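You operate a simulated robot arm through the tools that you are given. There is no shell and no other tool. Be economical: measure what you need, move in short steps, check, and stop when the job is done.

You are at the controls of a simulated two-armed robot. One attempt, no reset.

TASK
Hold the plate down, swap its red pin for the yellow one, add the small wheel.
Fine: the red pin goes in the red socket; the wheel goes down over the yellow pin.

The check looks at the end state, three seconds after you hand in, the way a careful person would. Anything else that was tipped, shoved, dropped, spilled or broken makes it a failure.

THE ROBOT
Two 7-joint arms with two-finger parallel grippers on one trunk, on a base that drives. Base frame: it is fixed to the floor where the robot stands at the start and does not move with it; the origin is under the middle of the robot, x ahead of it, y to its left, z up; the surface under the hand at the start is at about z = 78. Readings come in cm, rad, newtons and seconds.
The left shoulder is at the start at [6, 14.4, 92.6], the right one opposite. With the tool pointing down near the work surface each hand reaches from about 32 to 74 cm from the robot's upright axis, wherever it stands, measured 20 degrees to its own side. Places, roughly: face of the pin plate [50, 20, 80]; red socket of the pin rack [50, -10, 80]; small wheel with a green band (18x18x8 cm) [60, 60, 90]; socket of the pin plate [50, 20, 80]; wheel with a brown band [125, -100, 100]; wheel with a purple band [125, -200, 75]. Payload 1.57 kg a hand.
The TCP of each hand is the grasp point between the finger pads, 3 cm short of the fingertips. In the tool frame z runs along the fingers and y along their closing line. Largest opening 11 cm; finger width 2.4, thickness 1.2; the body of the gripper, 4.8 by 11.2 cm, starts 7.8 cm behind the TCP.
Orientation is that of the tool frame in the base frame, as a unit quaternion [x, y, z, w]. With the fingers straight down and closing along the base's y, the tool's x points along the base's -x, its y along +y and its z along -z.

THE INTERFACE
- The arms move only by the tool arm_command. It takes "left_steps", "right_steps" or both (then of equal length, played together; a hand with none holds still); each is a list of rows, each a list of 7 numbers: the opening, from 0 (shut) to 1 (fully open), then the shift along the base's x, y, z in units of 40 mm (1.0 is 40 mm), then the turn, a rotation vector about the base's x, y, z in units of 5 degrees (1.0 is 5 degrees). In form: [[hand, tx, ty, tz, rx, ry, rz], ...]. A call has 1 to 20 rows; each row shifts and turns the commanded pose from where the row before left it. A call with a number of a shift or a turn outside -1 to 1 is refused whole. Rows are played at 5 a second. More than 5 cm and 0.15 rad between two rows, or a gripper value outside its range, and nothing of the call is played. A pose out of reach is approached as far as the arm can. The call stops where the force on the tool passes 40 N (or 10 N more than at its start, if that is more) or the arm is blocked; 0.2 s more then pass. The fingers move at their own pace (about 4.5 cm/s each) and stop on an object; they squeeze with about 28 N. The grip force told is the motor's: it shows also when the fingers shut on nothing. Time passes only in rows, and 0.2 s behind the last, so rows that do not move let the fingers close. It gives the time, the measured TCP pose, the force on the tool (base axes), the opening and the grip force at its end, in the units of the frame above (readings bear some noise), with the torque about the TCP (base axes, N m) and any sound that the robot's microphone picked up.
- Cameras (640 x 400 px; columns grow to the right, rows downward): "scene" is now at [3.07, 1.97, 152.92]; the picture's right is [0.39, -0.92, 0.00], its down [-0.72, -0.30, -0.63] and it looks along [0.58, 0.24, -0.78] (base axes); focal length 292 px, centre (320, 200). "left" rides on the left gripper at [7, -1.6, -14.1] in its tool frame; the picture's right is [0.23, 0.97, 0.00], its down [-0.86, 0.20, -0.48] and it looks along [-0.47, 0.11, 0.88] (tool axes); focal length 222 px, centre (320, 200). "right" rides on the right gripper at [7, 1.6, -14.1] in its tool frame; the picture's right is [-0.23, 0.97, 0.00], its down [-0.85, -0.20, -0.48] and it looks along [-0.47, -0.11, 0.88] (tool axes); focal length 222 px, centre (320, 200).
- capture(camera): a new picture of that camera. The clock stands still meanwhile.
- move_column(by): slides the trunk up (or, below 0, down) by that many cm; the arms and the scene camera ride with it, the base frame stays. It gives what a move gives, with no picture.
- base_move(legs): drives the robot by 1 to 6 legs, each [ahead, left, turn to the left] in cm, cm and rad, along the robot's own axes; the way and the turn of a leg run together, so that a leg with both is an arc; at most 150 cm and 3.142 rad a leg. The arms and the cameras ride along, it lands a little off, and it stops where it bumps. It gives what a move gives.
- aim_head(pan, tilt): turns the head with the scene camera to pan (to the left, within 1.501 rad either way) and tilt (down, from -0.506 to 1.204), counted from straight ahead of the robot. It gives what a move gives.
- locate(camera, pixels): for up to 12 pixels [column, row] of the newest picture of that camera ("zoom" is the newest enlarged one), the place [x, y, z] in the base frame of the surface seen there, good to about 0.3 cm, but the place of the scene camera against the robot may be out by one fixed shift of up to 1.8 cm in any direction. The clock stands still meanwhile.
- inspect(camera, box): a new picture of the part [left, top, right, bottom] of that camera's present view, enlarged. The clock stands still meanwhile.
- job_done(): hands the job in; it is judged then, once.

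Go step by step. Measure first, check grasps and placings, and put right what went wrong. The budget is 80 turns and 78 pictures, counting those below and the enlarged ones. Unless the task says otherwise, let go and move clear before handing in, and close with one line.

The tools are called after "Request:" by a JSON object that holds its "api" and its "payload". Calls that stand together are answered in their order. arm_command: Moves the arms, as the interface text tells. Its arguments: {"type":"object","properties":{"left_steps":{"type":"array"},"right_steps":{"type":"array"}},"required":[]} The other tools are called the same way: move_column (by) slides the trunk up or down; base_move (legs) drives the base; aim_head (pan, tilt) turns the head that bears the scene camera; capture (camera) takes a picture; locate (camera, pixels) gives the place of the surface under pixels of a picture; inspect (camera, box) takes an enlarged picture of a part of a camera's view; job_done () hands the job in.

At the start:

```text
t: 0.0
left_tcp_pos: [47.92, 39.32, 101.51]
left_tool_rot: [0.0, 1.0, 0.0, 0.0]
left_wrist_force: [0.5, 0.0, 0.1]
left_wrist_torque: [0.0, -0.01, 0.02]
left_finger_gap: 11.01
left_grip_force: 0.1
right_tcp_pos: [38.85, -3.79, 109.35]
right_tool_rot: [0.0, 1.0, 0.001, 0.0]
right_wrist_force: [-0.6, -0.7, -0.2]
right_wrist_torque: [-0.04, 0.02, 0.01]
right_finger_gap: 10.98
right_grip_force: 0.2
trunk travel left (down, up): [-52.5, 6.5]
robot x, y, heading: [-0.01, 0.17, -0.003]
head pan, tilt: [0.398, 0.894]
```

scene: 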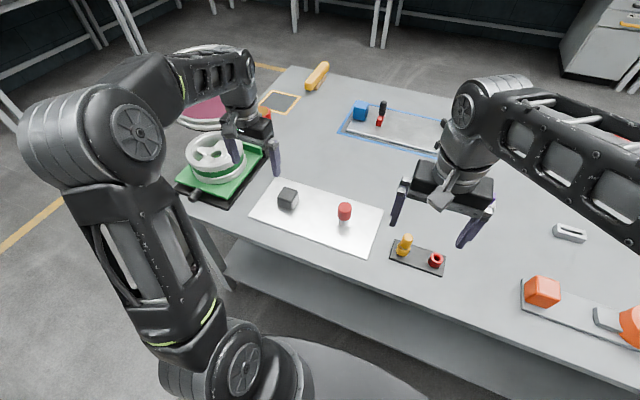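
right: 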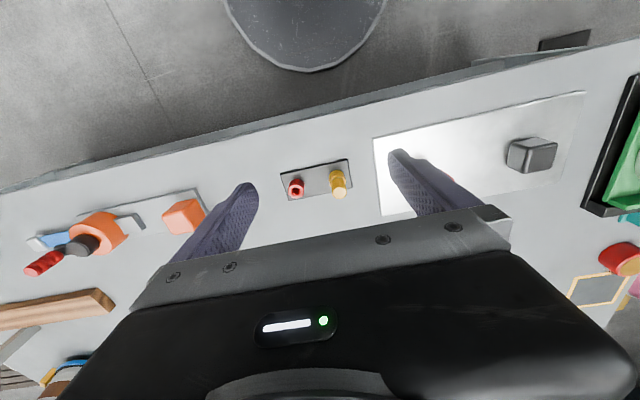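
left: 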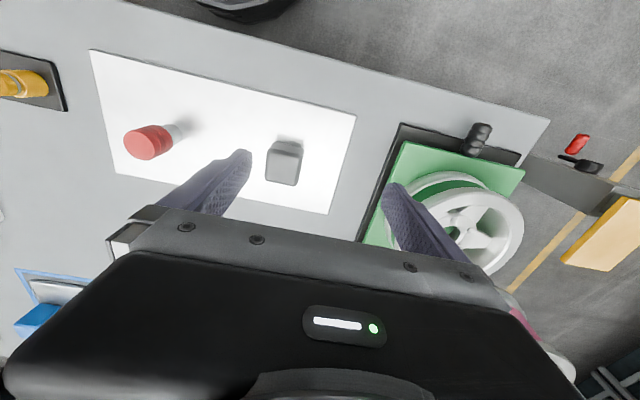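

The scene shows the white plate with the red pin (~345,212) and a gray block (~288,198), the rack with the yellow pin (404,245) and red socket (436,260), and the green-banded wheel at (213,160). I'll enlarge these and measure.

Request:
{"api": "inspect", "payload": {"camera": "scene", "box": [240, 160, 460, 298]}}

Request:
{"api": "inspect", "payload": {"camera": "left", "box": [60, 20, 380, 220]}}

Request:
{"api": "inspect", "payload": {"camera": "right", "box": [260, 80, 580, 280]}}

Request:
{"api": "locate", "payload": {"camera": "scene", "pixels": [[345, 206], [343, 222], [288, 191], [405, 239], [402, 252], [436, 258], [262, 215], [284, 181], [385, 208], [365, 253], [213, 150], [210, 180]]}}

Request:
{"api": "locate", "payload": {"camera": "left", "pixels": [[148, 143], [285, 150], [184, 130], [90, 50], [355, 118], [330, 213], [115, 175], [455, 210], [500, 225], [480, 135], [400, 190], [20, 83]]}}

Request:
{"api": "locate", "payload": {"camera": "right", "pixels": [[296, 183], [296, 195], [335, 173], [340, 192], [282, 172], [348, 160], [290, 200], [352, 185], [525, 150], [375, 140], [584, 93], [315, 180]]}}

```text
2.90 times, centred on (350, 229) of scene
```

zoom: 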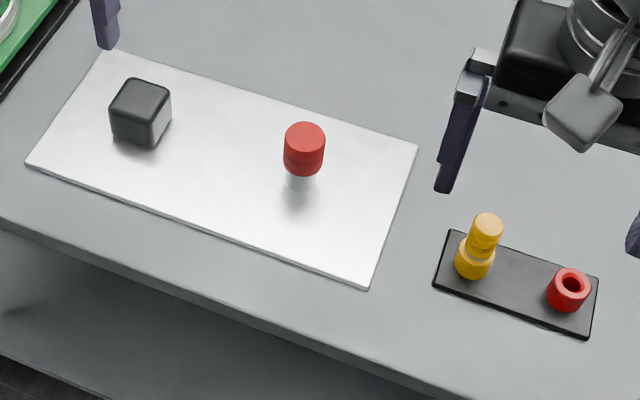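

```text
2.00 times, centred on (220, 120) of left
```

zoom: 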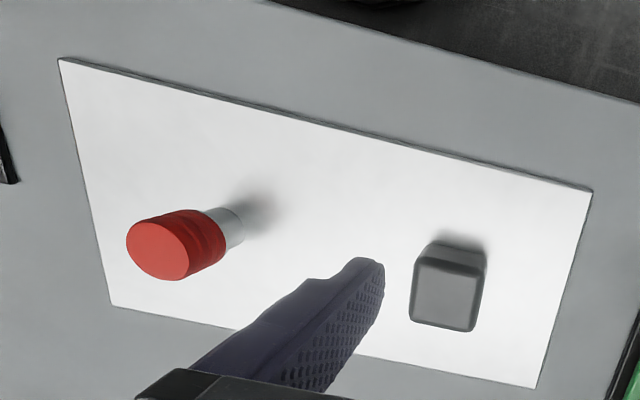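

```text
2.00 times, centred on (420, 180) of right
```

zoom: 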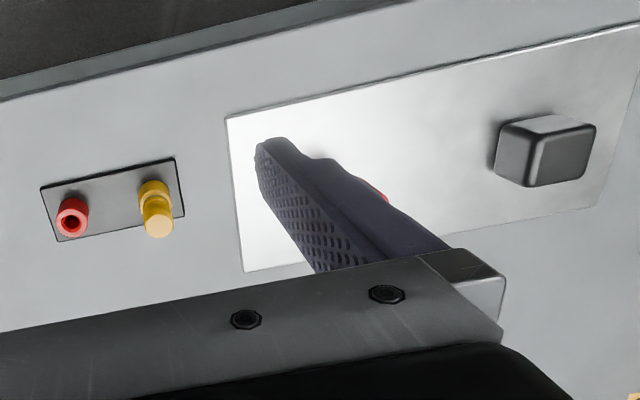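

```text
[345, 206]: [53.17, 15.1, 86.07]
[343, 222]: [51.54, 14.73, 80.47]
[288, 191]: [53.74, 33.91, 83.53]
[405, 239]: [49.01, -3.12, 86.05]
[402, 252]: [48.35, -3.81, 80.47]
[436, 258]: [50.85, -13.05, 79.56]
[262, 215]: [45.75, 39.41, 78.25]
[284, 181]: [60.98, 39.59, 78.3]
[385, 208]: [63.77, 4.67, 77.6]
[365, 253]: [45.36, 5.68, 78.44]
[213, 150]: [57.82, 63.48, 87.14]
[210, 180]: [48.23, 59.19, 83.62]
```

```text
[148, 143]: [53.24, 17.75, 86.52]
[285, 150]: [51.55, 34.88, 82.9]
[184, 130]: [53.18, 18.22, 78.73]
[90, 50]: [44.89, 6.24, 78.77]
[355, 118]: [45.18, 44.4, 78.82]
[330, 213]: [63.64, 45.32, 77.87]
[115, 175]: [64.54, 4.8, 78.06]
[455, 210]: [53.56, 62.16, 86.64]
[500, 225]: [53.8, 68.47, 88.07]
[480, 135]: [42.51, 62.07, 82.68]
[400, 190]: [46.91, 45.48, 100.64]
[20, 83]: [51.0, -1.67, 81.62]
```

```text
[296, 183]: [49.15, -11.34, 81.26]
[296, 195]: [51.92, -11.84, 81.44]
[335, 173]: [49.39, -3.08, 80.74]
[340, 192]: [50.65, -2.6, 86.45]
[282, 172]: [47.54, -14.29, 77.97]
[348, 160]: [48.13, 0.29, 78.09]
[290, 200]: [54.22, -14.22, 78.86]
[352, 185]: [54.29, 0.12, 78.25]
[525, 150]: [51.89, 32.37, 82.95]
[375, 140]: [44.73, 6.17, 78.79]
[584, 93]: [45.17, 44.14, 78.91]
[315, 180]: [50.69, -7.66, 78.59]
```

The cameras agree on roughly: plate x 45–64.5, y 5–45, pin near (53,18), block near (52,33.5), yellow pin (50.5,-3), red socket (50.5,-11.5). I'll bring both hands above the pin and block for closer views.

Request:
{"api": "arm_command", "payload": {"left_steps": [[1, 0.5, -0.75, -0.5, 0, 0, 0], [1, 0.5, -0.75, -0.5, 0, 0, 0], [1, 0, 0, -0.3, 0, 0, 0], [1, 0, 0, 0, 0, 0, 0]], "right_steps": [[1, 0.9, 0, -0.7, 0, 0, 0], [1, 0.9, 0, -0.7, 0, 0, 0], [1, 0.9, 0, -0.7, 0, 0, 0], [1, 0, 0, 0, 0, 0, 0]]}}

Request:
{"api": "capture", "payload": {"camera": "left"}}

Request:
{"api": "capture", "payload": {"camera": "right"}}

```text
t: 1.0
left_tcp_pos: [51.89, 33.32, 96.4]
left_tool_rot: [0.0, 1.0, 0.0, 0.0]
left_wrist_force: [0.3, -0.1, -0.6]
left_wrist_torque: [0.01, -0.03, 0.0]
left_finger_gap: 11.0
left_grip_force: 0.1
right_tcp_pos: [49.42, -3.73, 100.96]
right_tool_rot: [0.0, 1.0, 0.001, 0.001]
right_wrist_force: [0.9, 0.1, 0.1]
right_wrist_torque: [0.0, -0.03, 0.0]
right_finger_gap: 11.0
right_grip_force: 0.1
trunk travel left (down, up): [-52.5, 6.5]
robot x, y, heading: [-0.02, -0.13, -0.003]
head pan, tilt: [0.398, 0.894]
```

```text
71 pictures are left
```

left: 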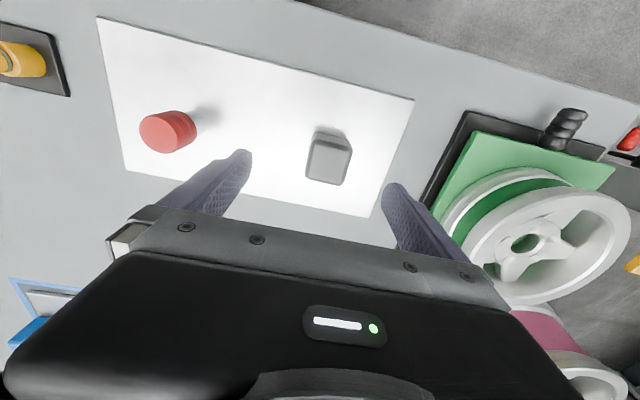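

```text
70 pictures are left
```

right: 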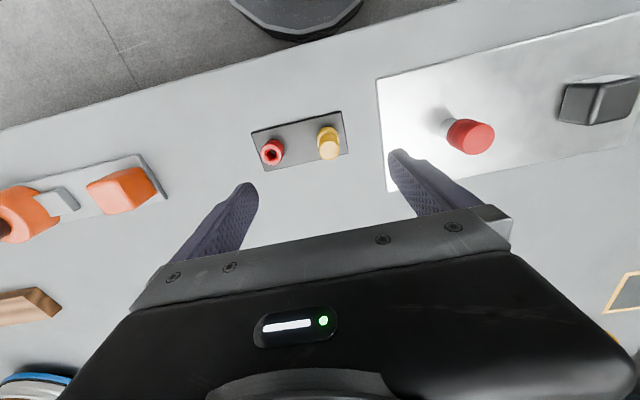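

Both pins, sockets and the block are clear. Measure them.

Request:
{"api": "locate", "payload": {"camera": "left", "pixels": [[165, 132], [158, 126], [308, 152], [347, 158], [330, 140], [325, 180], [313, 131], [525, 243], [480, 195], [630, 240], [545, 285], [560, 195]]}}

Request:
{"api": "locate", "payload": {"camera": "right", "pixels": [[271, 154], [262, 153], [282, 152], [328, 150], [318, 148], [339, 147], [328, 128], [472, 137], [449, 135], [494, 140], [474, 152], [447, 119]]}}

Request:
{"api": "inspect", "payload": {"camera": "right", "box": [240, 90, 368, 170]}}

Request:
{"api": "inspect", "payload": {"camera": "left", "box": [400, 90, 640, 320]}}

```text
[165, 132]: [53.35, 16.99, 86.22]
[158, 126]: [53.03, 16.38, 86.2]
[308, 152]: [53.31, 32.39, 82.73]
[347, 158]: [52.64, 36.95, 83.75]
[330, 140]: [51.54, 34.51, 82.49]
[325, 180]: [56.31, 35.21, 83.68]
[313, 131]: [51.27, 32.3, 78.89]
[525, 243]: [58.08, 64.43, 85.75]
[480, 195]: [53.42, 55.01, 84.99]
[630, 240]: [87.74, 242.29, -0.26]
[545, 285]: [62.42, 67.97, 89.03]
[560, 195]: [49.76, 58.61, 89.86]
```

```text
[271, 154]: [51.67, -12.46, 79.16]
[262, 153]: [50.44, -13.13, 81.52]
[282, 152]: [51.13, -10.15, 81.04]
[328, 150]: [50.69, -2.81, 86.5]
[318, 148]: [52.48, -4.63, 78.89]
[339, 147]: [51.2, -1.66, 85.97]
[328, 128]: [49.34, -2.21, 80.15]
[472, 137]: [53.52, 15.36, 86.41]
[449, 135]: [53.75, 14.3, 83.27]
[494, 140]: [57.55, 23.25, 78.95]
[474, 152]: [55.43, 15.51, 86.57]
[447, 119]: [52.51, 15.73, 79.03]
```

```text
5.00 times, centred on (304, 130) of right
```

zoom: 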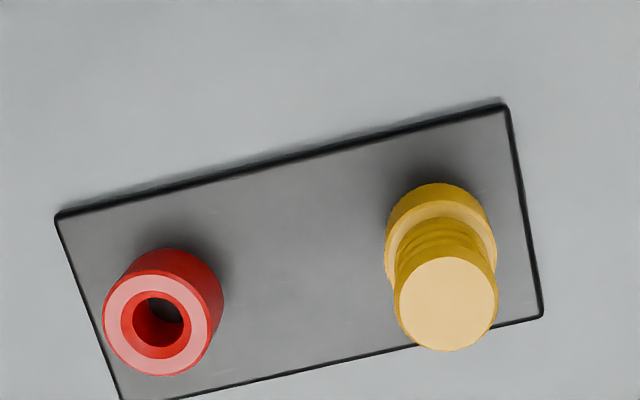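

```text
1.74 times, centred on (520, 205) of left
```

zoom: 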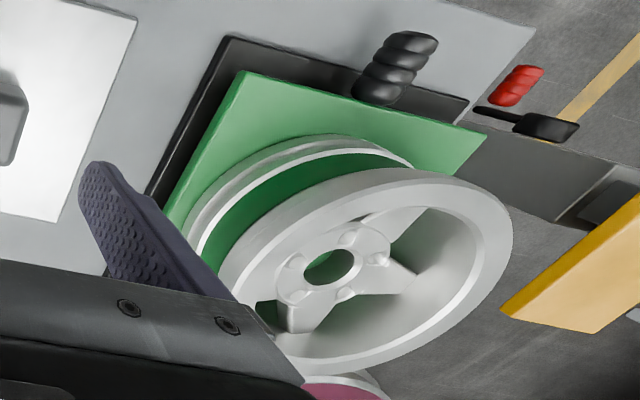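

The block top spans about x 51.5–56.3, y 32.3–37 (top z 83.7), so its centre is near (53.9, 34.6). The left hand goes down astride it (not closing yet) while the right goes above the red pin.

Request:
{"api": "arm_command", "payload": {"left_steps": [[1, 0.5, 0.32, -0.5, 0, 0, 0], [1, 0, 0, -0.7, 0, 0, 0], [1, 0, 0, -0.7, 0, 0, 0], [1, 0, 0, -0.6, 0, 0, 0], [1, 0, 0, -0.5, 0, 0, 0], [1, 0, 0, -0.4, 0, 0, 0], [1, 0, 0, 0, 0, 0, 0]], "right_steps": [[1, 0.2, 0.85, 0, 0, 0, 0], [1, 0.2, 0.85, 0, 0, 0, 0], [1, 0.2, 0.85, 0, 0, 0, 0], [1, 0.2, 0.85, 0, 0, 0, 0], [1, 0.2, 0.85, -0.5, 0, 0, 0], [1, 0, 0.78, -0.5, 0, 0, 0], [1, 0, 0, 0, 0, 0, 0]]}}

Request:
{"api": "capture", "payload": {"camera": "left"}}

Request:
{"api": "capture", "payload": {"camera": "right"}}

```text
t: 2.6
left_tcp_pos: [53.89, 34.69, 82.77]
left_tool_rot: [0.0, 1.0, 0.0, 0.0]
left_wrist_force: [0.0, -0.3, 0.4]
left_wrist_torque: [-0.02, -0.01, 0.0]
left_finger_gap: 10.99
left_grip_force: 0.0
right_tcp_pos: [53.41, 16.27, 96.86]
right_tool_rot: [0.0, 1.0, 0.001, 0.0]
right_wrist_force: [0.4, -1.0, 0.3]
right_wrist_torque: [0.0, 0.0, -0.01]
right_finger_gap: 10.99
right_grip_force: 0.1
trunk travel left (down, up): [-52.5, 6.5]
robot x, y, heading: [-0.12, 0.04, -0.006]
head pan, tilt: [0.398, 0.894]
```

```text
67 pictures are left
```

left: 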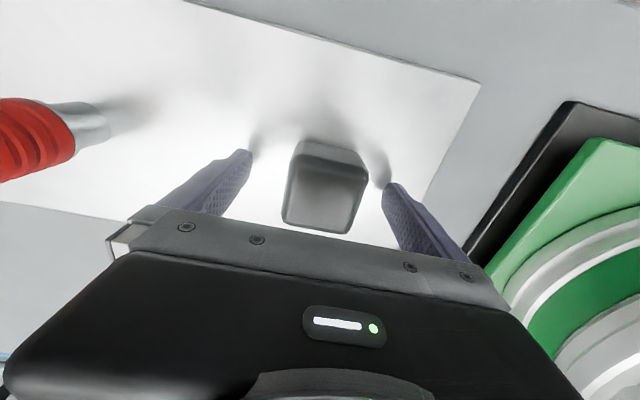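

```text
66 pictures are left
```

right: 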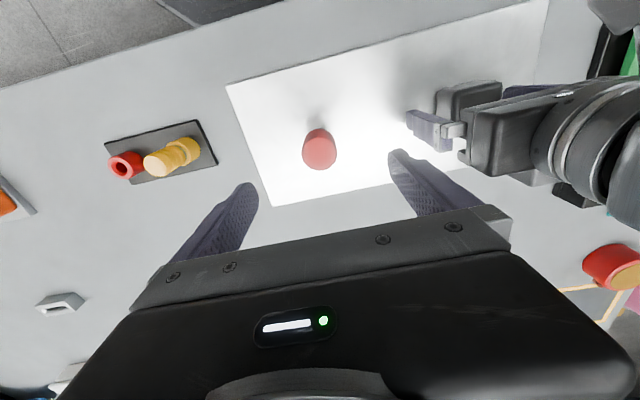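

The block sits between the left fingers, and the red pin top is at (319,150) in the right view. I'll close on the block and measure the red pin.

Request:
{"api": "arm_command", "payload": {"left_steps": [[0.3, 0, 0, 0, 0, 0, 0], [0.2, 0, 0, 0, 0, 0, 0], [0.2, 0, 0, 0, 0, 0, 0], [0.2, 0, 0, 0, 0, 0, 0], [0.2, 0, 0, 0, 0, 0, 0]]}}

Request:
{"api": "locate", "payload": {"camera": "right", "pixels": [[319, 152], [306, 150], [333, 150], [320, 137], [320, 166], [308, 140], [318, 128], [165, 162], [125, 165]]}}

Request:
{"api": "inspect", "payload": {"camera": "right", "box": [256, 90, 384, 170]}}

```text
t: 3.8
left_tcp_pos: [53.89, 34.71, 82.77]
left_tool_rot: [0.001, 1.0, -0.001, -0.001]
left_wrist_force: [-0.1, 3.9, 0.0]
left_wrist_torque: [0.44, 0.21, 0.1]
left_finger_gap: 5.49
left_grip_force: 27.7
right_tcp_pos: [53.59, 16.33, 96.77]
right_tool_rot: [0.0, 1.0, 0.0, 0.0]
right_wrist_force: [0.3, 0.5, -1.1]
right_wrist_torque: [-0.02, -0.01, 0.02]
right_finger_gap: 11.02
right_grip_force: 0.0
trunk travel left (down, up): [-52.5, 6.5]
robot x, y, heading: [-0.22, 0.01, -0.001]
head pan, tilt: [0.398, 0.894]
```

```text
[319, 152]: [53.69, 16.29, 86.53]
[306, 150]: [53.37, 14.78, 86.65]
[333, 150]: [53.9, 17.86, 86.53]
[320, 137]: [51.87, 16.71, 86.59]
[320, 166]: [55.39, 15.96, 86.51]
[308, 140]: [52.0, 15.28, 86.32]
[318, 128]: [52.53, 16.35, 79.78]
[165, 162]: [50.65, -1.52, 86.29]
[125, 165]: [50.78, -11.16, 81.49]
```

```text
5.00 times, centred on (320, 130) of right
```

zoom: 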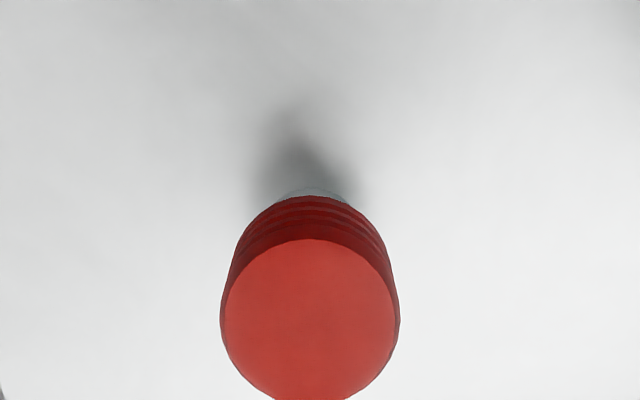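

The red head is at (53.6, 16.3), top 86.5, about 3.2 cm across; the block is held (gap 5.5). I'll lower the right hand and close on the head, pressing lightly down with the left.

Request:
{"api": "arm_command", "payload": {"right_steps": [[0.6, 0, 0, -0.75, 0, 0, 0], [0.6, 0, 0, -0.75, 0, 0, 0], [0.6, 0, 0, -0.75, 0, 0, 0], [0.6, 0, 0, -0.7, 0, 0, 0], [0.1, 0, 0, 0, 0, 0, 0], [0.1, 0, 0, 0, 0, 0, 0], [0.1, 0, 0, 0, 0, 0, 0], [0.1, 0, 0, 0, 0, 0, 0]], "left_steps": [[0.2, 0, 0, -0.05, 0, 0, 0], [0.2, 0, 0, -0.05, 0, 0, 0], [0.2, 0, 0, 0, 0, 0, 0], [0.2, 0, 0, 0, 0, 0, 0], [0.2, 0, 0, 0, 0, 0, 0], [0.2, 0, 0, 0, 0, 0, 0], [0.2, 0, 0, 0, 0, 0, 0], [0.2, 0, 0, 0, 0, 0, 0]]}}

Request:
{"api": "capture", "payload": {"camera": "right"}}

```text
t: 5.6
left_tcp_pos: [53.72, 34.78, 82.41]
left_tool_rot: [0.0, 1.0, 0.002, 0.002]
left_wrist_force: [9.4, 17.4, 6.8]
left_wrist_torque: [-0.76, -0.6, 0.06]
left_finger_gap: 5.49
left_grip_force: 27.9
right_tcp_pos: [53.65, 15.95, 85.16]
right_tool_rot: [0.001, 1.0, -0.001, 0.0]
right_wrist_force: [-8.4, -23.9, 8.1]
right_wrist_torque: [0.33, 0.18, -0.01]
right_finger_gap: 4.11
right_grip_force: 27.6
trunk travel left (down, up): [-52.5, 6.5]
robot x, y, heading: [0.08, 0.34, 0.0]
head pan, tilt: [0.398, 0.894]
```

```text
64 pictures are left
```

right: 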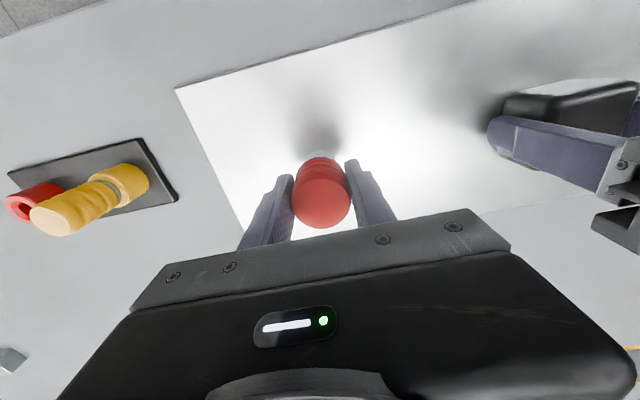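

The head is gripped (gap 4.1), but with a −24 N sideways load on the right hand, matched by the left: the pin sits about 0.4 cm to −y of my command. I'll ease the right hand that way and reread.

Request:
{"api": "arm_command", "payload": {"right_steps": [[0.1, -0.02, -0.09, 0, 0, 0, 0], [0.1, 0, 0, 0, 0, 0, 0]]}}

```text
t: 6.2
left_tcp_pos: [53.88, 34.72, 82.41]
left_tool_rot: [0.0, 1.0, 0.0, 0.0]
left_wrist_force: [0.0, 13.6, 19.8]
left_wrist_torque: [0.07, -0.47, -0.12]
left_finger_gap: 5.5
left_grip_force: 28.0
right_tcp_pos: [53.66, 15.99, 85.17]
right_tool_rot: [0.0, 1.0, 0.001, 0.002]
right_wrist_force: [5.5, -7.4, -1.9]
right_wrist_torque: [-0.63, -0.06, -0.32]
right_finger_gap: 4.15
right_grip_force: 28.2
trunk travel left (down, up): [-52.5, 6.5]
robot x, y, heading: [-0.11, -0.01, 0.0]
head pan, tilt: [0.398, 0.894]
```

Sideways load is down and the left hand presses with about 20 N. Now pull the pin up gently in small steps.

Request:
{"api": "arm_command", "payload": {"right_steps": [[0.1, 0, 0, 0.08, 0, 0, 0], [0.1, 0, 0, 0.08, 0, 0, 0], [0.1, 0, 0, 0.08, 0, 0, 0], [0.1, 0, 0, 0.08, 0, 0, 0], [0.1, 0, 0, 0, 0, 0, 0]]}}

Request:
{"api": "capture", "payload": {"camera": "left"}}

```text
t: 7.4
left_tcp_pos: [53.76, 34.72, 82.41]
left_tool_rot: [0.0, 1.0, 0.0, 0.0]
left_wrist_force: [-1.4, 8.4, 15.8]
left_wrist_torque: [0.4, 0.33, -0.5]
left_finger_gap: 5.5
left_grip_force: 27.7
right_tcp_pos: [53.62, 16.16, 86.51]
right_tool_rot: [-0.001, 1.0, 0.002, 0.002]
right_wrist_force: [-0.6, -0.3, -1.9]
right_wrist_torque: [0.0, 0.01, -0.05]
right_finger_gap: 4.07
right_grip_force: 28.3
trunk travel left (down, up): [-52.5, 6.5]
robot x, y, heading: [0.42, 0.04, -0.0]
head pan, tilt: [0.398, 0.894]
```

```text
63 pictures are left
```

left: 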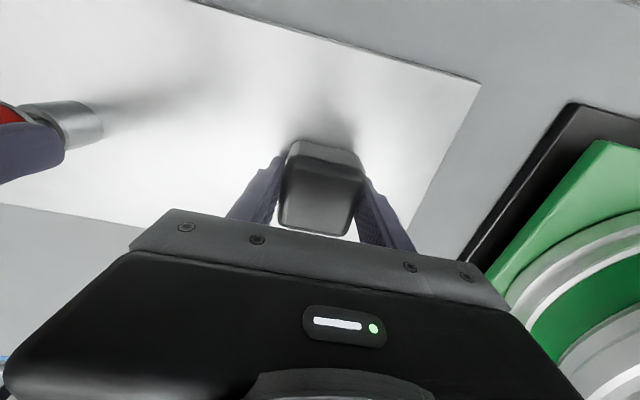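

The pin seems to be coming out (raised 1.35 cm, force only −1.9 N). Continue up and look.

Request:
{"api": "arm_command", "payload": {"right_steps": [[0.1, 0, 0, 0.4, 0, 0, 0], [0.1, 0, 0, 0.6, 0, 0, 0], [0.1, 0, 0, 0.8, 0, 0, 0], [0.1, 0, 0, 0.8, 0, 0, 0], [0.1, 0, 0, 0, 0, 0, 0]]}}

Request:
{"api": "capture", "payload": {"camera": "left"}}

Request:
{"api": "capture", "payload": {"camera": "right"}}

Request:
{"api": "capture", "payload": {"camera": "scene"}}

```text
t: 8.6
left_tcp_pos: [53.87, 34.63, 82.34]
left_tool_rot: [0.0, 1.0, -0.001, -0.001]
left_wrist_force: [-4.2, 4.5, 11.1]
left_wrist_torque: [0.06, -0.47, -0.4]
left_finger_gap: 5.51
left_grip_force: 27.9
right_tcp_pos: [53.63, 16.01, 96.88]
right_tool_rot: [0.0, 1.0, 0.0, 0.001]
right_wrist_force: [0.2, -0.3, -1.4]
right_wrist_torque: [-0.01, -0.01, -0.01]
right_finger_gap: 4.09
right_grip_force: 27.9
trunk travel left (down, up): [-52.5, 6.5]
robot x, y, heading: [-0.09, 0.23, -0.0]
head pan, tilt: [0.398, 0.894]
```

```text
62 pictures are left
```

left: 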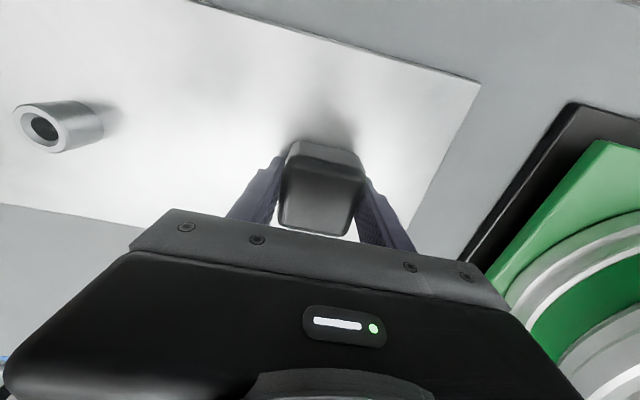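

```text
61 pictures are left
```

right: 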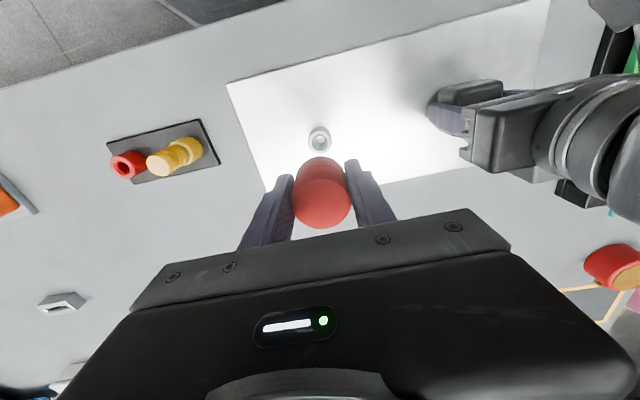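

```text
60 pictures are left
```

scene: 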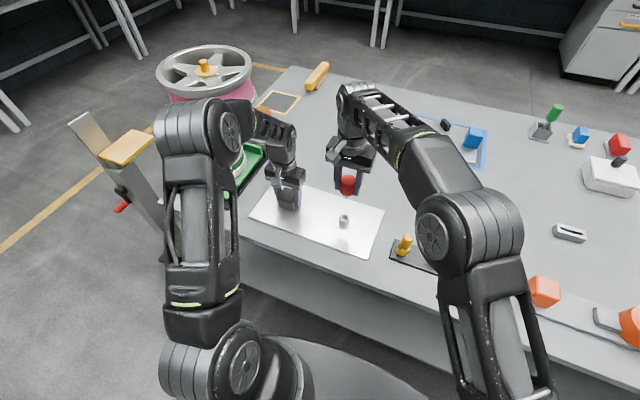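

The red pin is out and held; the grey socket is left in the plate at (319,139). I'll measure the sockets from the right camera.

Request:
{"api": "locate", "payload": {"camera": "right", "pixels": [[309, 139], [330, 139], [319, 129], [319, 150], [109, 163], [146, 163], [127, 150], [127, 177], [160, 162], [322, 205]]}}

Request:
{"api": "inspect", "payload": {"camera": "right", "box": [90, 110, 250, 210]}}

Request:
{"api": "inspect", "payload": {"camera": "right", "box": [240, 100, 400, 200]}}

```text
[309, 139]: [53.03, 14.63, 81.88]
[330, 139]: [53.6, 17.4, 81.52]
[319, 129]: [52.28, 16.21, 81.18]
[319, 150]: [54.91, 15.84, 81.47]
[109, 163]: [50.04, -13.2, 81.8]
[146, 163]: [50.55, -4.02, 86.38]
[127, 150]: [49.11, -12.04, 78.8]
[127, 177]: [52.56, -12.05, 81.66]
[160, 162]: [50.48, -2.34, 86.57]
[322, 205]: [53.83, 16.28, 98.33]
```

```text
4.00 times, centred on (170, 160) of right
```

zoom: 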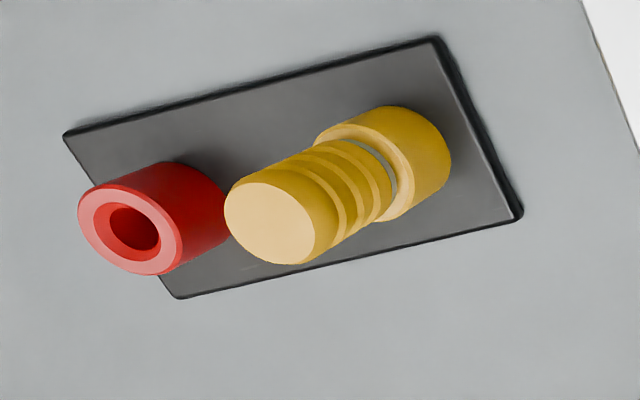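

```text
4.00 times, centred on (320, 150) of right
```

zoom: 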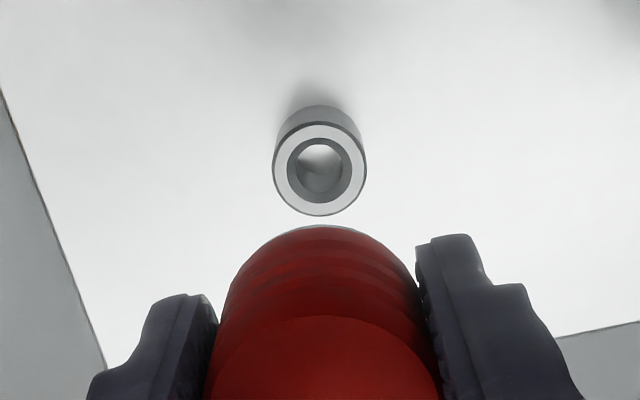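

Plate socket centre is about (53.6, 16.0), top 81.5. I'll carry the red pin at this height to above the red socket and measure that more closely.

Request:
{"api": "arm_command", "payload": {"right_steps": [[0.1, -0.1, -0.87, 0, 0, 0, 0], [0.1, -0.1, -0.87, 0, 0, 0, 0], [0.1, -0.1, -0.87, 0, 0, 0, 0], [0.1, -0.1, -0.87, 0, 0, 0, 0], [0.1, -0.1, -0.87, 0, 0, 0, 0], [0.1, -0.1, -0.87, 0, 0, 0, 0], [0.1, -0.05, -0.87, 0, 0, 0, 0], [0.1, 0, -0.8, 0, 0, 0, 0], [0.1, 0, 0, 0, 0, 0, 0]]}}

Request:
{"api": "inspect", "payload": {"camera": "right", "box": [240, 100, 400, 200]}}

Request:
{"api": "locate", "payload": {"camera": "zoom", "pixels": [[320, 160], [280, 170], [360, 170], [320, 130], [320, 200]]}}

```text
t: 10.6
left_tcp_pos: [53.88, 34.69, 82.34]
left_tool_rot: [0.0, 1.0, -0.001, 0.0]
left_wrist_force: [-4.2, 0.8, 5.9]
left_wrist_torque: [0.08, -0.07, -0.16]
left_finger_gap: 5.5
left_grip_force: 28.0
right_tcp_pos: [50.96, -11.67, 96.86]
right_tool_rot: [0.0, 1.0, 0.0, 0.0]
right_wrist_force: [-0.6, -0.9, -0.8]
right_wrist_torque: [-0.01, 0.01, 0.02]
right_finger_gap: 4.07
right_grip_force: 28.3
trunk travel left (down, up): [-52.5, 6.5]
robot x, y, heading: [0.36, -0.16, 0.006]
head pan, tilt: [0.398, 0.894]
```

```text
4.00 times, centred on (320, 150) of right
```

zoom: 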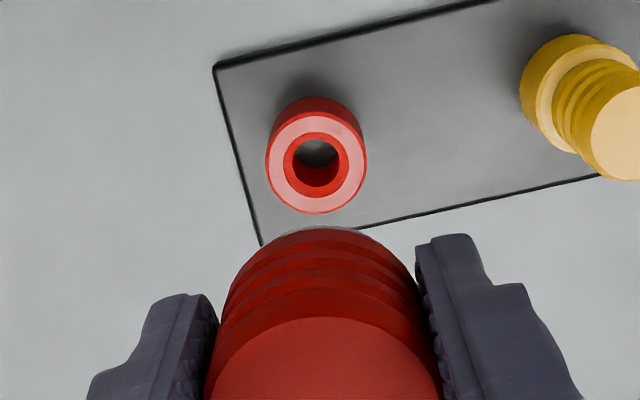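

```text
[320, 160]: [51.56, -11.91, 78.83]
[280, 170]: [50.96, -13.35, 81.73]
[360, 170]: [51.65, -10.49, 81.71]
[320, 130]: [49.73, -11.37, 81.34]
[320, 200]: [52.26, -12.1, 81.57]
```

By comparing with the plate-socket view taken at known alignment, the red socket centre is at about (50.66, −11.78). Shift there and lower to just above it.

Request:
{"api": "arm_command", "payload": {"right_steps": [[0.1, -0.075, -0.028, 0, 0, 0, 0], [0.1, 0, 0, -0.6, 0, 0, 0], [0.1, 0, 0, -0.6, 0, 0, 0], [0.1, 0, 0, -0.6, 0, 0, 0], [0.1, 0, 0, 0, 0, 0, 0]]}}

Request:
{"api": "inspect", "payload": {"camera": "right", "box": [240, 100, 400, 200]}}

Request:
{"api": "inspect", "payload": {"camera": "left", "box": [0, 40, 160, 140]}}

Request:
{"api": "inspect", "payload": {"camera": "scene", "box": [370, 190, 498, 270]}}

```text
t: 11.8
left_tcp_pos: [53.76, 34.68, 82.28]
left_tool_rot: [0.0, 1.0, 0.0, 0.0]
left_wrist_force: [-2.8, -0.3, 2.7]
left_wrist_torque: [-0.23, 0.51, -0.24]
left_finger_gap: 5.5
left_grip_force: 27.9
right_tcp_pos: [50.56, -11.73, 89.6]
right_tool_rot: [0.0, 1.0, 0.0, 0.001]
right_wrist_force: [-0.3, 0.0, -0.2]
right_wrist_torque: [-0.01, -0.01, 0.0]
right_finger_gap: 4.1
right_grip_force: 28.6
trunk travel left (down, up): [-52.5, 6.5]
robot x, y, heading: [0.01, -0.16, -0.001]
head pan, tilt: [0.398, 0.894]
```

```text
4.00 times, centred on (320, 150) of right
```

zoom: 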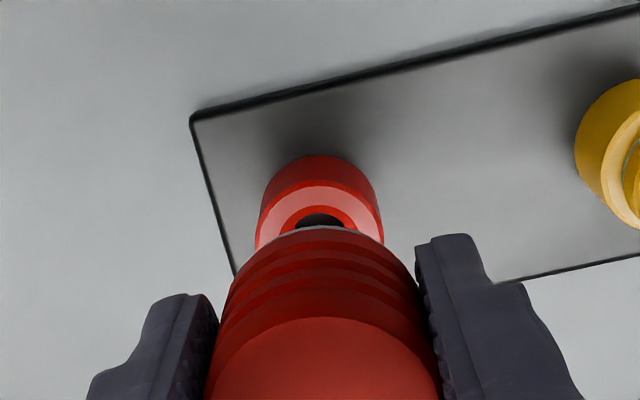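

```text
4.00 times, centred on (80, 90) of left
```

zoom: 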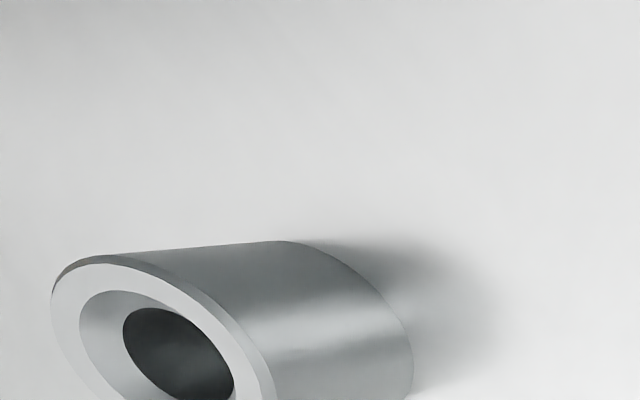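

```text
5.00 times, centred on (434, 230) of scene
```

zoom: 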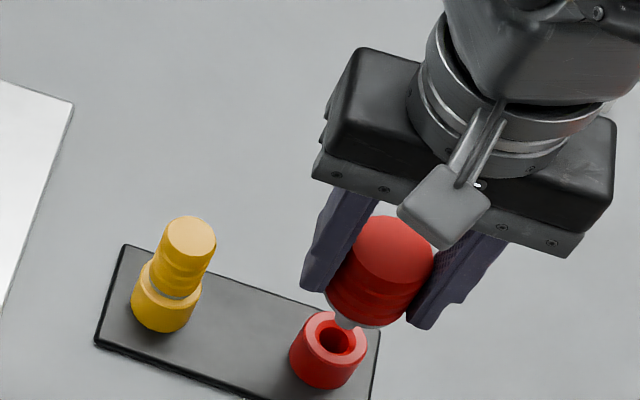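

Alignment looks right in both views (shank tip just above the red bore, which is chamfered). Lower slowly, watching force.

Request:
{"api": "arm_command", "payload": {"right_steps": [[0.1, 0, 0, -0.2, 0, 0, 0], [0.1, 0, 0, -0.15, 0, 0, 0], [0.1, 0, 0, -0.15, 0, 0, 0], [0.1, 0, 0, -0.1, 0, 0, 0], [0.1, 0, 0, -0.1, 0, 0, 0], [0.1, 0, 0, -0.1, 0, 0, 0], [0.1, 0, 0, 0, 0, 0, 0]]}}

Request:
{"api": "inspect", "payload": {"camera": "right", "box": [240, 100, 400, 200]}}

```text
t: 13.4
left_tcp_pos: [53.92, 34.66, 82.38]
left_tool_rot: [0.0, 1.0, 0.0, 0.0]
left_wrist_force: [-1.4, -1.9, 1.7]
left_wrist_torque: [-0.08, 0.02, -0.38]
left_finger_gap: 5.49
left_grip_force: 28.5
right_tcp_pos: [50.73, -11.69, 86.44]
right_tool_rot: [0.0, 1.0, 0.0, -0.001]
right_wrist_force: [0.1, -0.6, -0.2]
right_wrist_torque: [-0.03, 0.05, 0.01]
right_finger_gap: 4.13
right_grip_force: 28.0
trunk travel left (down, up): [-52.5, 6.5]
robot x, y, heading: [-0.19, 0.26, -0.002]
head pan, tilt: [0.398, 0.894]
```

```text
4.00 times, centred on (320, 150) of right
```

zoom: 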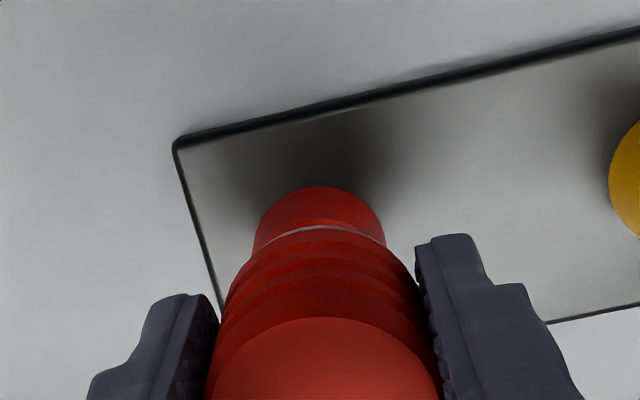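

No force yet at 86.4, and the shank is entering. Continue to seating near 85.1.

Request:
{"api": "arm_command", "payload": {"right_steps": [[0.1, 0, 0, -0.08, 0, 0, 0], [0.1, 0, 0, -0.08, 0, 0, 0], [0.1, 0, 0, -0.08, 0, 0, 0], [0.1, 0, 0, -0.08, 0, 0, 0], [0.1, 0, 0, -0.05, 0, 0, 0], [0.1, 0, 0, 0, 0, 0, 0]]}}

Request:
{"api": "inspect", "payload": {"camera": "right", "box": [240, 100, 400, 200]}}

```text
t: 14.8
left_tcp_pos: [53.74, 34.73, 82.47]
left_tool_rot: [0.0, 1.0, 0.001, 0.0]
left_wrist_force: [0.4, -0.9, -7.0]
left_wrist_torque: [0.57, 0.05, 0.0]
left_finger_gap: 5.49
left_grip_force: 28.4
right_tcp_pos: [50.66, -11.84, 85.23]
right_tool_rot: [0.002, 1.0, -0.001, 0.003]
right_wrist_force: [-5.3, -10.2, 33.1]
right_wrist_torque: [-0.67, 0.34, -0.15]
right_finger_gap: 4.1
right_grip_force: 28.4
trunk travel left (down, up): [-52.5, 6.5]
robot x, y, heading: [-0.25, -0.16, 0.001]
head pan, tilt: [0.398, 0.894]
```

```text
4.00 times, centred on (320, 150) of right
```

zoom: 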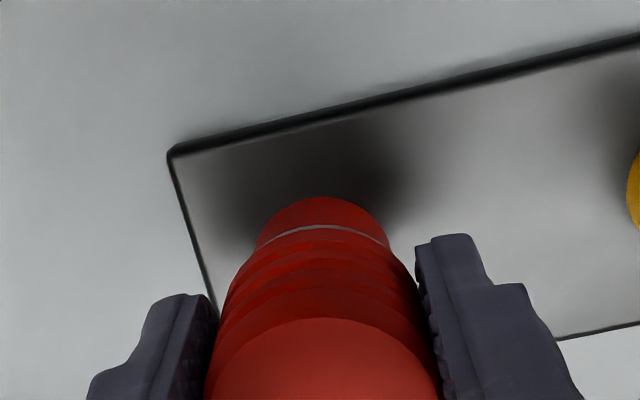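

Force rose to 33 N at z 85.23, the same seating height as in the plate. Release, rise, and compare red and yellow tops.

Request:
{"api": "arm_command", "payload": {"right_steps": [[0.6, 0, 0, 0.03, 0, 0, 0], [0.6, 0, 0, 0, 0, 0, 0], [0.6, 0, 0, 0, 0, 0, 0], [0.6, 0, 0, 0.5, 0, 0, 0], [0.6, 0, 0, 0.8, 0, 0, 0], [0.6, 0, 0, 0.8, 0, 0, 0], [0.6, 0, 0.6, 0.8, 0, 0, 0], [0.6, 0, 0.8, 0, 0, 0, 0], [0.6, 0, 0.8, 0, 0, 0, 0], [0.6, 0, 0, 0, 0, 0, 0]]}}

Request:
{"api": "capture", "payload": {"camera": "right"}}

Request:
{"api": "inspect", "payload": {"camera": "right", "box": [190, 90, 390, 215]}}

```text
t: 17.0
left_tcp_pos: [53.94, 34.69, 82.32]
left_tool_rot: [0.0, 1.0, 0.0, 0.0]
left_wrist_force: [0.6, 0.3, 3.2]
left_wrist_torque: [-0.16, -0.18, -0.07]
left_finger_gap: 5.5
left_grip_force: 27.9
right_tcp_pos: [50.63, -2.82, 96.7]
right_tool_rot: [0.0, 1.0, 0.0, 0.0]
right_wrist_force: [0.4, -0.4, 0.1]
right_wrist_torque: [0.02, -0.03, 0.01]
right_finger_gap: 6.6
right_grip_force: 0.2
trunk travel left (down, up): [-52.5, 6.5]
robot x, y, heading: [0.18, -0.06, -0.002]
head pan, tilt: [0.398, 0.894]
```

```text
51 pictures are left
```

right: 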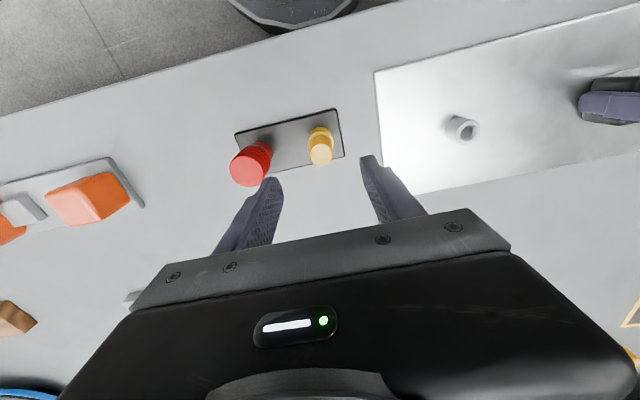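

```text
3.20 times, centred on (290, 152) of right
```

zoom: 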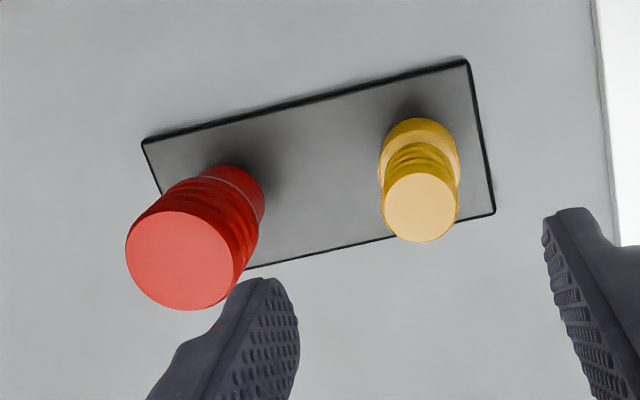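

The red pin stands upright in the red socket. Measure tops of both.

Request:
{"api": "locate", "payload": {"camera": "zoom", "pixels": [[420, 208], [388, 208], [454, 208], [420, 178], [420, 238], [180, 260], [180, 220], [180, 302]]}}

```text
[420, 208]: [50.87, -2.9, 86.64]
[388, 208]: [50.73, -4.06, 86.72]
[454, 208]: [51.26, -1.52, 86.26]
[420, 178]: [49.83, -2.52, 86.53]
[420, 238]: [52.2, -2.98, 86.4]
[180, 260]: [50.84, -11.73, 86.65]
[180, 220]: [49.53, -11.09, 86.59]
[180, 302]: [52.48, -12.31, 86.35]
```

Yellow head centre is about (50.8, −2.8), top 86.5, same height as the red one. Descend and grip it.

Request:
{"api": "arm_command", "payload": {"right_steps": [[0.6, 0.03, 0, -0.75, 0, 0, 0], [0.6, 0, 0, -0.75, 0, 0, 0], [0.6, 0, 0, -0.75, 0, 0, 0], [0.6, 0, 0, -0.63, 0, 0, 0], [0.1, 0, 0, 0, 0, 0, 0], [0.1, 0, 0, 0, 0, 0, 0], [0.1, 0, 0, 0, 0, 0, 0], [0.1, 0, 0, 0, 0, 0, 0]]}}

Request:
{"api": "inspect", "payload": {"camera": "right", "box": [240, 100, 400, 200]}}

```text
t: 18.8
left_tcp_pos: [53.85, 34.63, 82.34]
left_tool_rot: [0.0, 1.0, 0.0, 0.0]
left_wrist_force: [-1.7, 0.4, 4.6]
left_wrist_torque: [0.17, -0.19, -0.1]
left_finger_gap: 5.5
left_grip_force: 28.0
right_tcp_pos: [50.69, -2.85, 85.19]
right_tool_rot: [0.0, 1.0, 0.001, 0.001]
right_wrist_force: [1.3, 2.2, -1.2]
right_wrist_torque: [-0.15, -0.04, 0.0]
right_finger_gap: 2.69
right_grip_force: 27.8
trunk travel left (down, up): [-52.5, 6.5]
robot x, y, heading: [0.09, 0.11, 0.002]
head pan, tilt: [0.398, 0.894]
```

```text
4.00 times, centred on (320, 150) of right
```

zoom: 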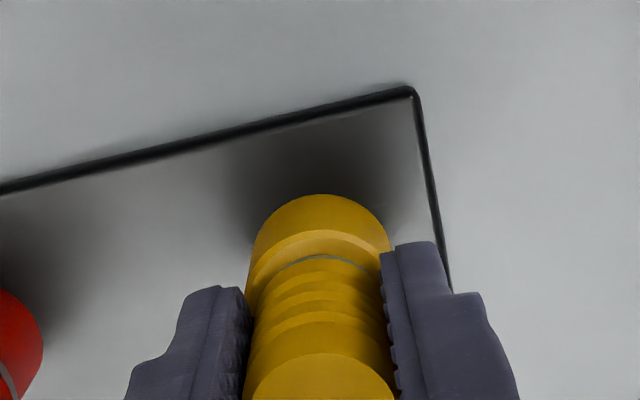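

Gripped (gap 2.7) with little side load. Pull up slowly and check the rack doesn't lift.

Request:
{"api": "arm_command", "payload": {"right_steps": [[0.1, 0, 0, 0.08, 0, 0, 0], [0.1, 0, 0, 0.08, 0, 0, 0], [0.1, 0, 0, 0.08, 0, 0, 0], [0.1, 0, 0, 0.08, 0, 0, 0], [0.1, 0, 0, 0, 0, 0, 0]]}}

Request:
{"api": "inspect", "payload": {"camera": "right", "box": [240, 100, 400, 200]}}

```text
t: 20.0
left_tcp_pos: [53.76, 34.62, 82.35]
left_tool_rot: [0.001, 1.0, 0.0, 0.0]
left_wrist_force: [-1.5, 0.3, 4.3]
left_wrist_torque: [-0.37, 0.36, -0.18]
left_finger_gap: 5.49
left_grip_force: 28.6
right_tcp_pos: [50.71, -2.83, 86.33]
right_tool_rot: [0.0, 1.0, -0.001, 0.0]
right_wrist_force: [0.0, 1.0, -1.4]
right_wrist_torque: [0.0, 0.0, -0.01]
right_finger_gap: 2.69
right_grip_force: 27.6
trunk travel left (down, up): [-52.5, 6.5]
robot x, y, heading: [-0.76, -0.13, -0.002]
head pan, tilt: [0.398, 0.894]
```

```text
4.00 times, centred on (320, 150) of right
```

zoom: 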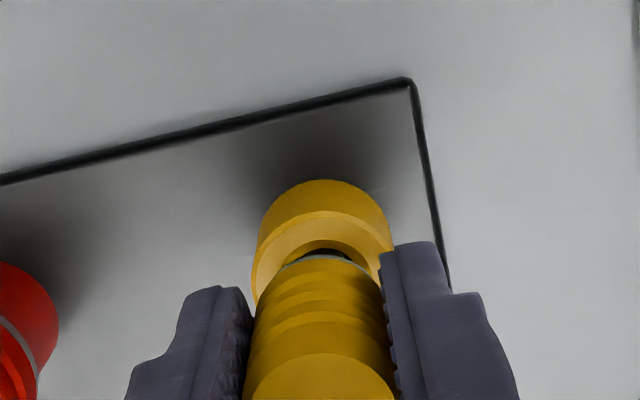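

It slides out cleanly. Rise and carry to above the plate socket at (53.63, 16.0).

Request:
{"api": "arm_command", "payload": {"right_steps": [[0.1, 0, 0, 0.5, 0, 0, 0], [0.1, 0, 0, 0.8, 0, 0, 0], [0.1, 0, 0, 0.8, 0, 0, 0], [0.1, 0, 0, 0.5, 0, 0, 0], [0.1, 0.15, 0.94, 0, 0, 0, 0], [0.1, 0.15, 0.94, 0, 0, 0, 0], [0.1, 0.15, 0.94, 0, 0, 0, 0], [0.1, 0.15, 0.94, 0, 0, 0, 0], [0.1, 0.14, 0.95, 0, 0, 0, 0], [0.1, 0, 0, 0, 0, 0, 0]]}}

Request:
{"api": "inspect", "payload": {"camera": "right", "box": [240, 100, 400, 200]}}

```text
t: 22.2
left_tcp_pos: [53.85, 34.66, 82.3]
left_tool_rot: [0.0, 1.0, 0.0, 0.001]
left_wrist_force: [-1.7, 0.3, 2.2]
left_wrist_torque: [-0.01, 0.28, -0.12]
left_finger_gap: 5.5
left_grip_force: 27.9
right_tcp_pos: [53.81, 15.83, 96.91]
right_tool_rot: [-0.001, 1.0, 0.0, 0.001]
right_wrist_force: [-0.4, 0.1, 0.2]
right_wrist_torque: [0.04, -0.01, -0.02]
right_finger_gap: 2.72
right_grip_force: 28.3
trunk travel left (down, up): [-52.5, 6.5]
robot x, y, heading: [-0.24, -0.06, -0.002]
head pan, tilt: [0.398, 0.894]
```

```text
4.00 times, centred on (320, 150) of right
```

zoom: 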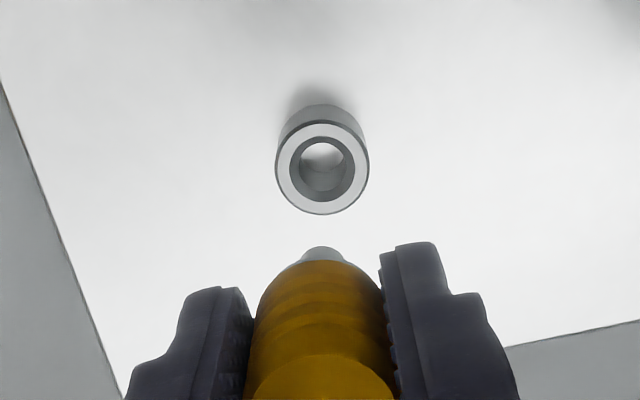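

The plate socket appears at (322,168), matching the reference alignment within about 0.05 cm. Lower to the bore and then slowly in.

Request:
{"api": "arm_command", "payload": {"right_steps": [[0.1, -0.02, 0.02, -0.7, 0, 0, 0], [0.1, 0, 0, -0.7, 0, 0, 0], [0.1, 0, 0, -0.5, 0, 0, 0], [0.1, 0, 0, -0.2, 0, 0, 0], [0.1, 0, 0, -0.2, 0, 0, 0], [0.1, 0, 0, -0.1, 0, 0, 0], [0.1, 0, 0, -0.1, 0, 0, 0], [0.1, 0, 0, -0.1, 0, 0, 0], [0.1, 0, 0, 0, 0, 0, 0]], "left_steps": [[0.2, 0, 0, -0.04, 0, 0, 0], [0.2, 0, 0, 0, 0, 0, 0], [0.2, 0, 0, 0, 0, 0, 0], [0.2, 0, 0, 0, 0, 0, 0], [0.2, 0, 0, 0, 0, 0, 0], [0.2, 0, 0, 0, 0, 0, 0], [0.2, 0, 0, 0, 0, 0, 0], [0.2, 0, 0, 0, 0, 0, 0], [0.2, 0, 0, 0, 0, 0, 0]]}}

Request:
{"api": "inspect", "payload": {"camera": "right", "box": [240, 100, 400, 200]}}

```text
t: 24.2
left_tcp_pos: [53.79, 34.67, 82.27]
left_tool_rot: [0.0, 1.0, 0.001, 0.0]
left_wrist_force: [4.7, 6.4, 23.5]
left_wrist_torque: [-0.29, -0.12, -0.13]
left_finger_gap: 5.51
left_grip_force: 27.6
right_tcp_pos: [53.6, 15.95, 86.42]
right_tool_rot: [0.0, 1.0, 0.0, 0.001]
right_wrist_force: [-0.1, -0.2, -0.9]
right_wrist_torque: [-0.03, 0.01, -0.03]
right_finger_gap: 2.71
right_grip_force: 28.0
trunk travel left (down, up): [-52.5, 6.5]
robot x, y, heading: [0.36, -0.22, 0.001]
head pan, tilt: [0.398, 0.894]
```

```text
4.00 times, centred on (320, 150) of right
```

zoom: 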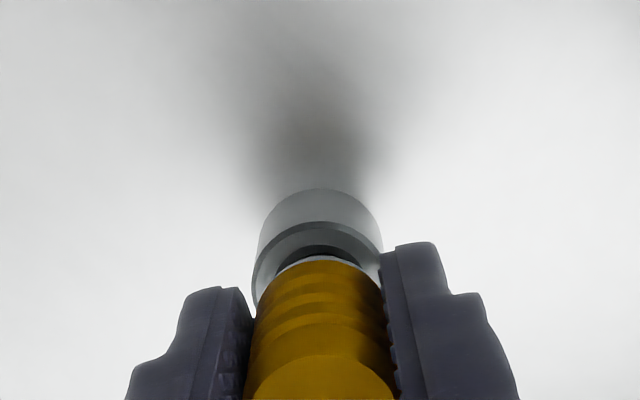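

The shank is in the bore without force at 86.4. Push down to seat.

Request:
{"api": "arm_command", "payload": {"right_steps": [[0.1, 0, 0, -0.08, 0, 0, 0], [0.1, 0, 0, -0.08, 0, 0, 0], [0.1, 0, 0, -0.08, 0, 0, 0], [0.1, 0, 0, -0.06, 0, 0, 0], [0.1, 0, 0, -0.06, 0, 0, 0], [0.1, 0, 0, 0, 0, 0, 0]]}}

Request:
{"api": "inspect", "payload": {"camera": "right", "box": [240, 100, 400, 200]}}

```text
t: 25.6
left_tcp_pos: [53.95, 34.75, 82.24]
left_tool_rot: [0.0, 1.0, 0.001, 0.001]
left_wrist_force: [9.1, 9.9, 16.2]
left_wrist_torque: [-0.15, -0.55, -0.01]
left_finger_gap: 5.5
left_grip_force: 28.7
right_tcp_pos: [53.6, 15.92, 85.09]
right_tool_rot: [0.0, 1.0, 0.001, 0.002]
right_wrist_force: [-0.8, -4.2, 11.9]
right_wrist_torque: [-0.41, -0.04, -0.01]
right_finger_gap: 2.7
right_grip_force: 28.1
trunk travel left (down, up): [-52.5, 6.5]
robot x, y, heading: [0.17, -0.38, -0.005]
head pan, tilt: [0.398, 0.894]
```

```text
4.00 times, centred on (320, 150) of right
```

zoom: 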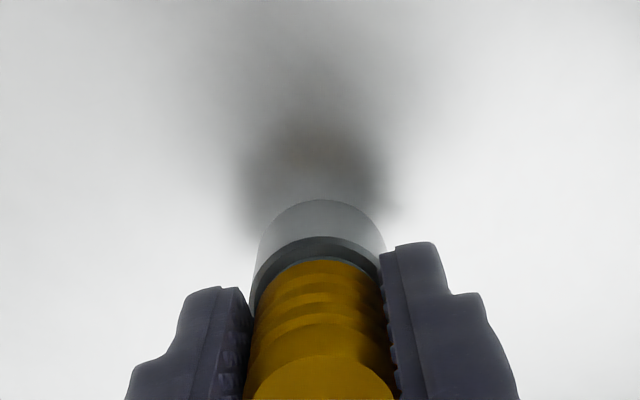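

Seated (85.09, 12 N). One small extra push, then release and rise clear.

Request:
{"api": "arm_command", "payload": {"right_steps": [[0.1, 0, 0, -0.05, 0, 0, 0], [0.1, 0, 0, 0, 0, 0, 0], [0.5, 0, 0, 0.05, 0, 0, 0], [0.5, 0, 0, 0, 0, 0, 0], [0.5, 0, 0, 0, 0, 0, 0], [0.5, 0, 0, 0.5, 0, 0, 0], [0.5, 0, 0, 0.8, 0, 0, 0], [0.5, 0, 0, 0.8, 0, 0, 0], [0.5, 0, 0, 0.8, 0, 0, 0], [0.5, 0, 0, 0, 0, 0, 0]]}}

Request:
{"api": "inspect", "payload": {"camera": "right", "box": [240, 80, 400, 180]}}

Request:
{"api": "locate", "payload": {"camera": "zoom", "pixels": [[320, 270], [320, 235], [320, 305], [285, 270], [355, 270]]}}

```text
t: 27.8
left_tcp_pos: [53.72, 34.56, 82.23]
left_tool_rot: [0.0, 1.0, 0.001, 0.0]
left_wrist_force: [-6.8, -2.0, 14.5]
left_wrist_torque: [-0.15, 0.56, -0.01]
left_finger_gap: 5.5
left_grip_force: 28.2
right_tcp_pos: [53.56, 15.96, 96.76]
right_tool_rot: [0.0, 1.0, 0.001, 0.001]
right_wrist_force: [-0.4, 0.2, -1.2]
right_wrist_torque: [-0.01, -0.02, 0.02]
right_finger_gap: 5.5
right_grip_force: 0.0
trunk travel left (down, up): [-52.5, 6.5]
robot x, y, heading: [0.18, 0.16, -0.002]
head pan, tilt: [0.398, 0.894]
```

```text
4.00 times, centred on (320, 130) of right
```

zoom: 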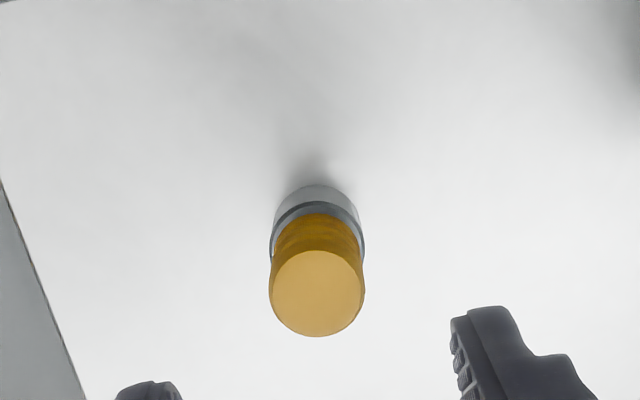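

```text
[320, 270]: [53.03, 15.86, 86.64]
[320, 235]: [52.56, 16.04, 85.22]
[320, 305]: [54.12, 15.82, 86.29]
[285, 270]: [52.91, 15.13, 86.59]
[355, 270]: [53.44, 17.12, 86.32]
```

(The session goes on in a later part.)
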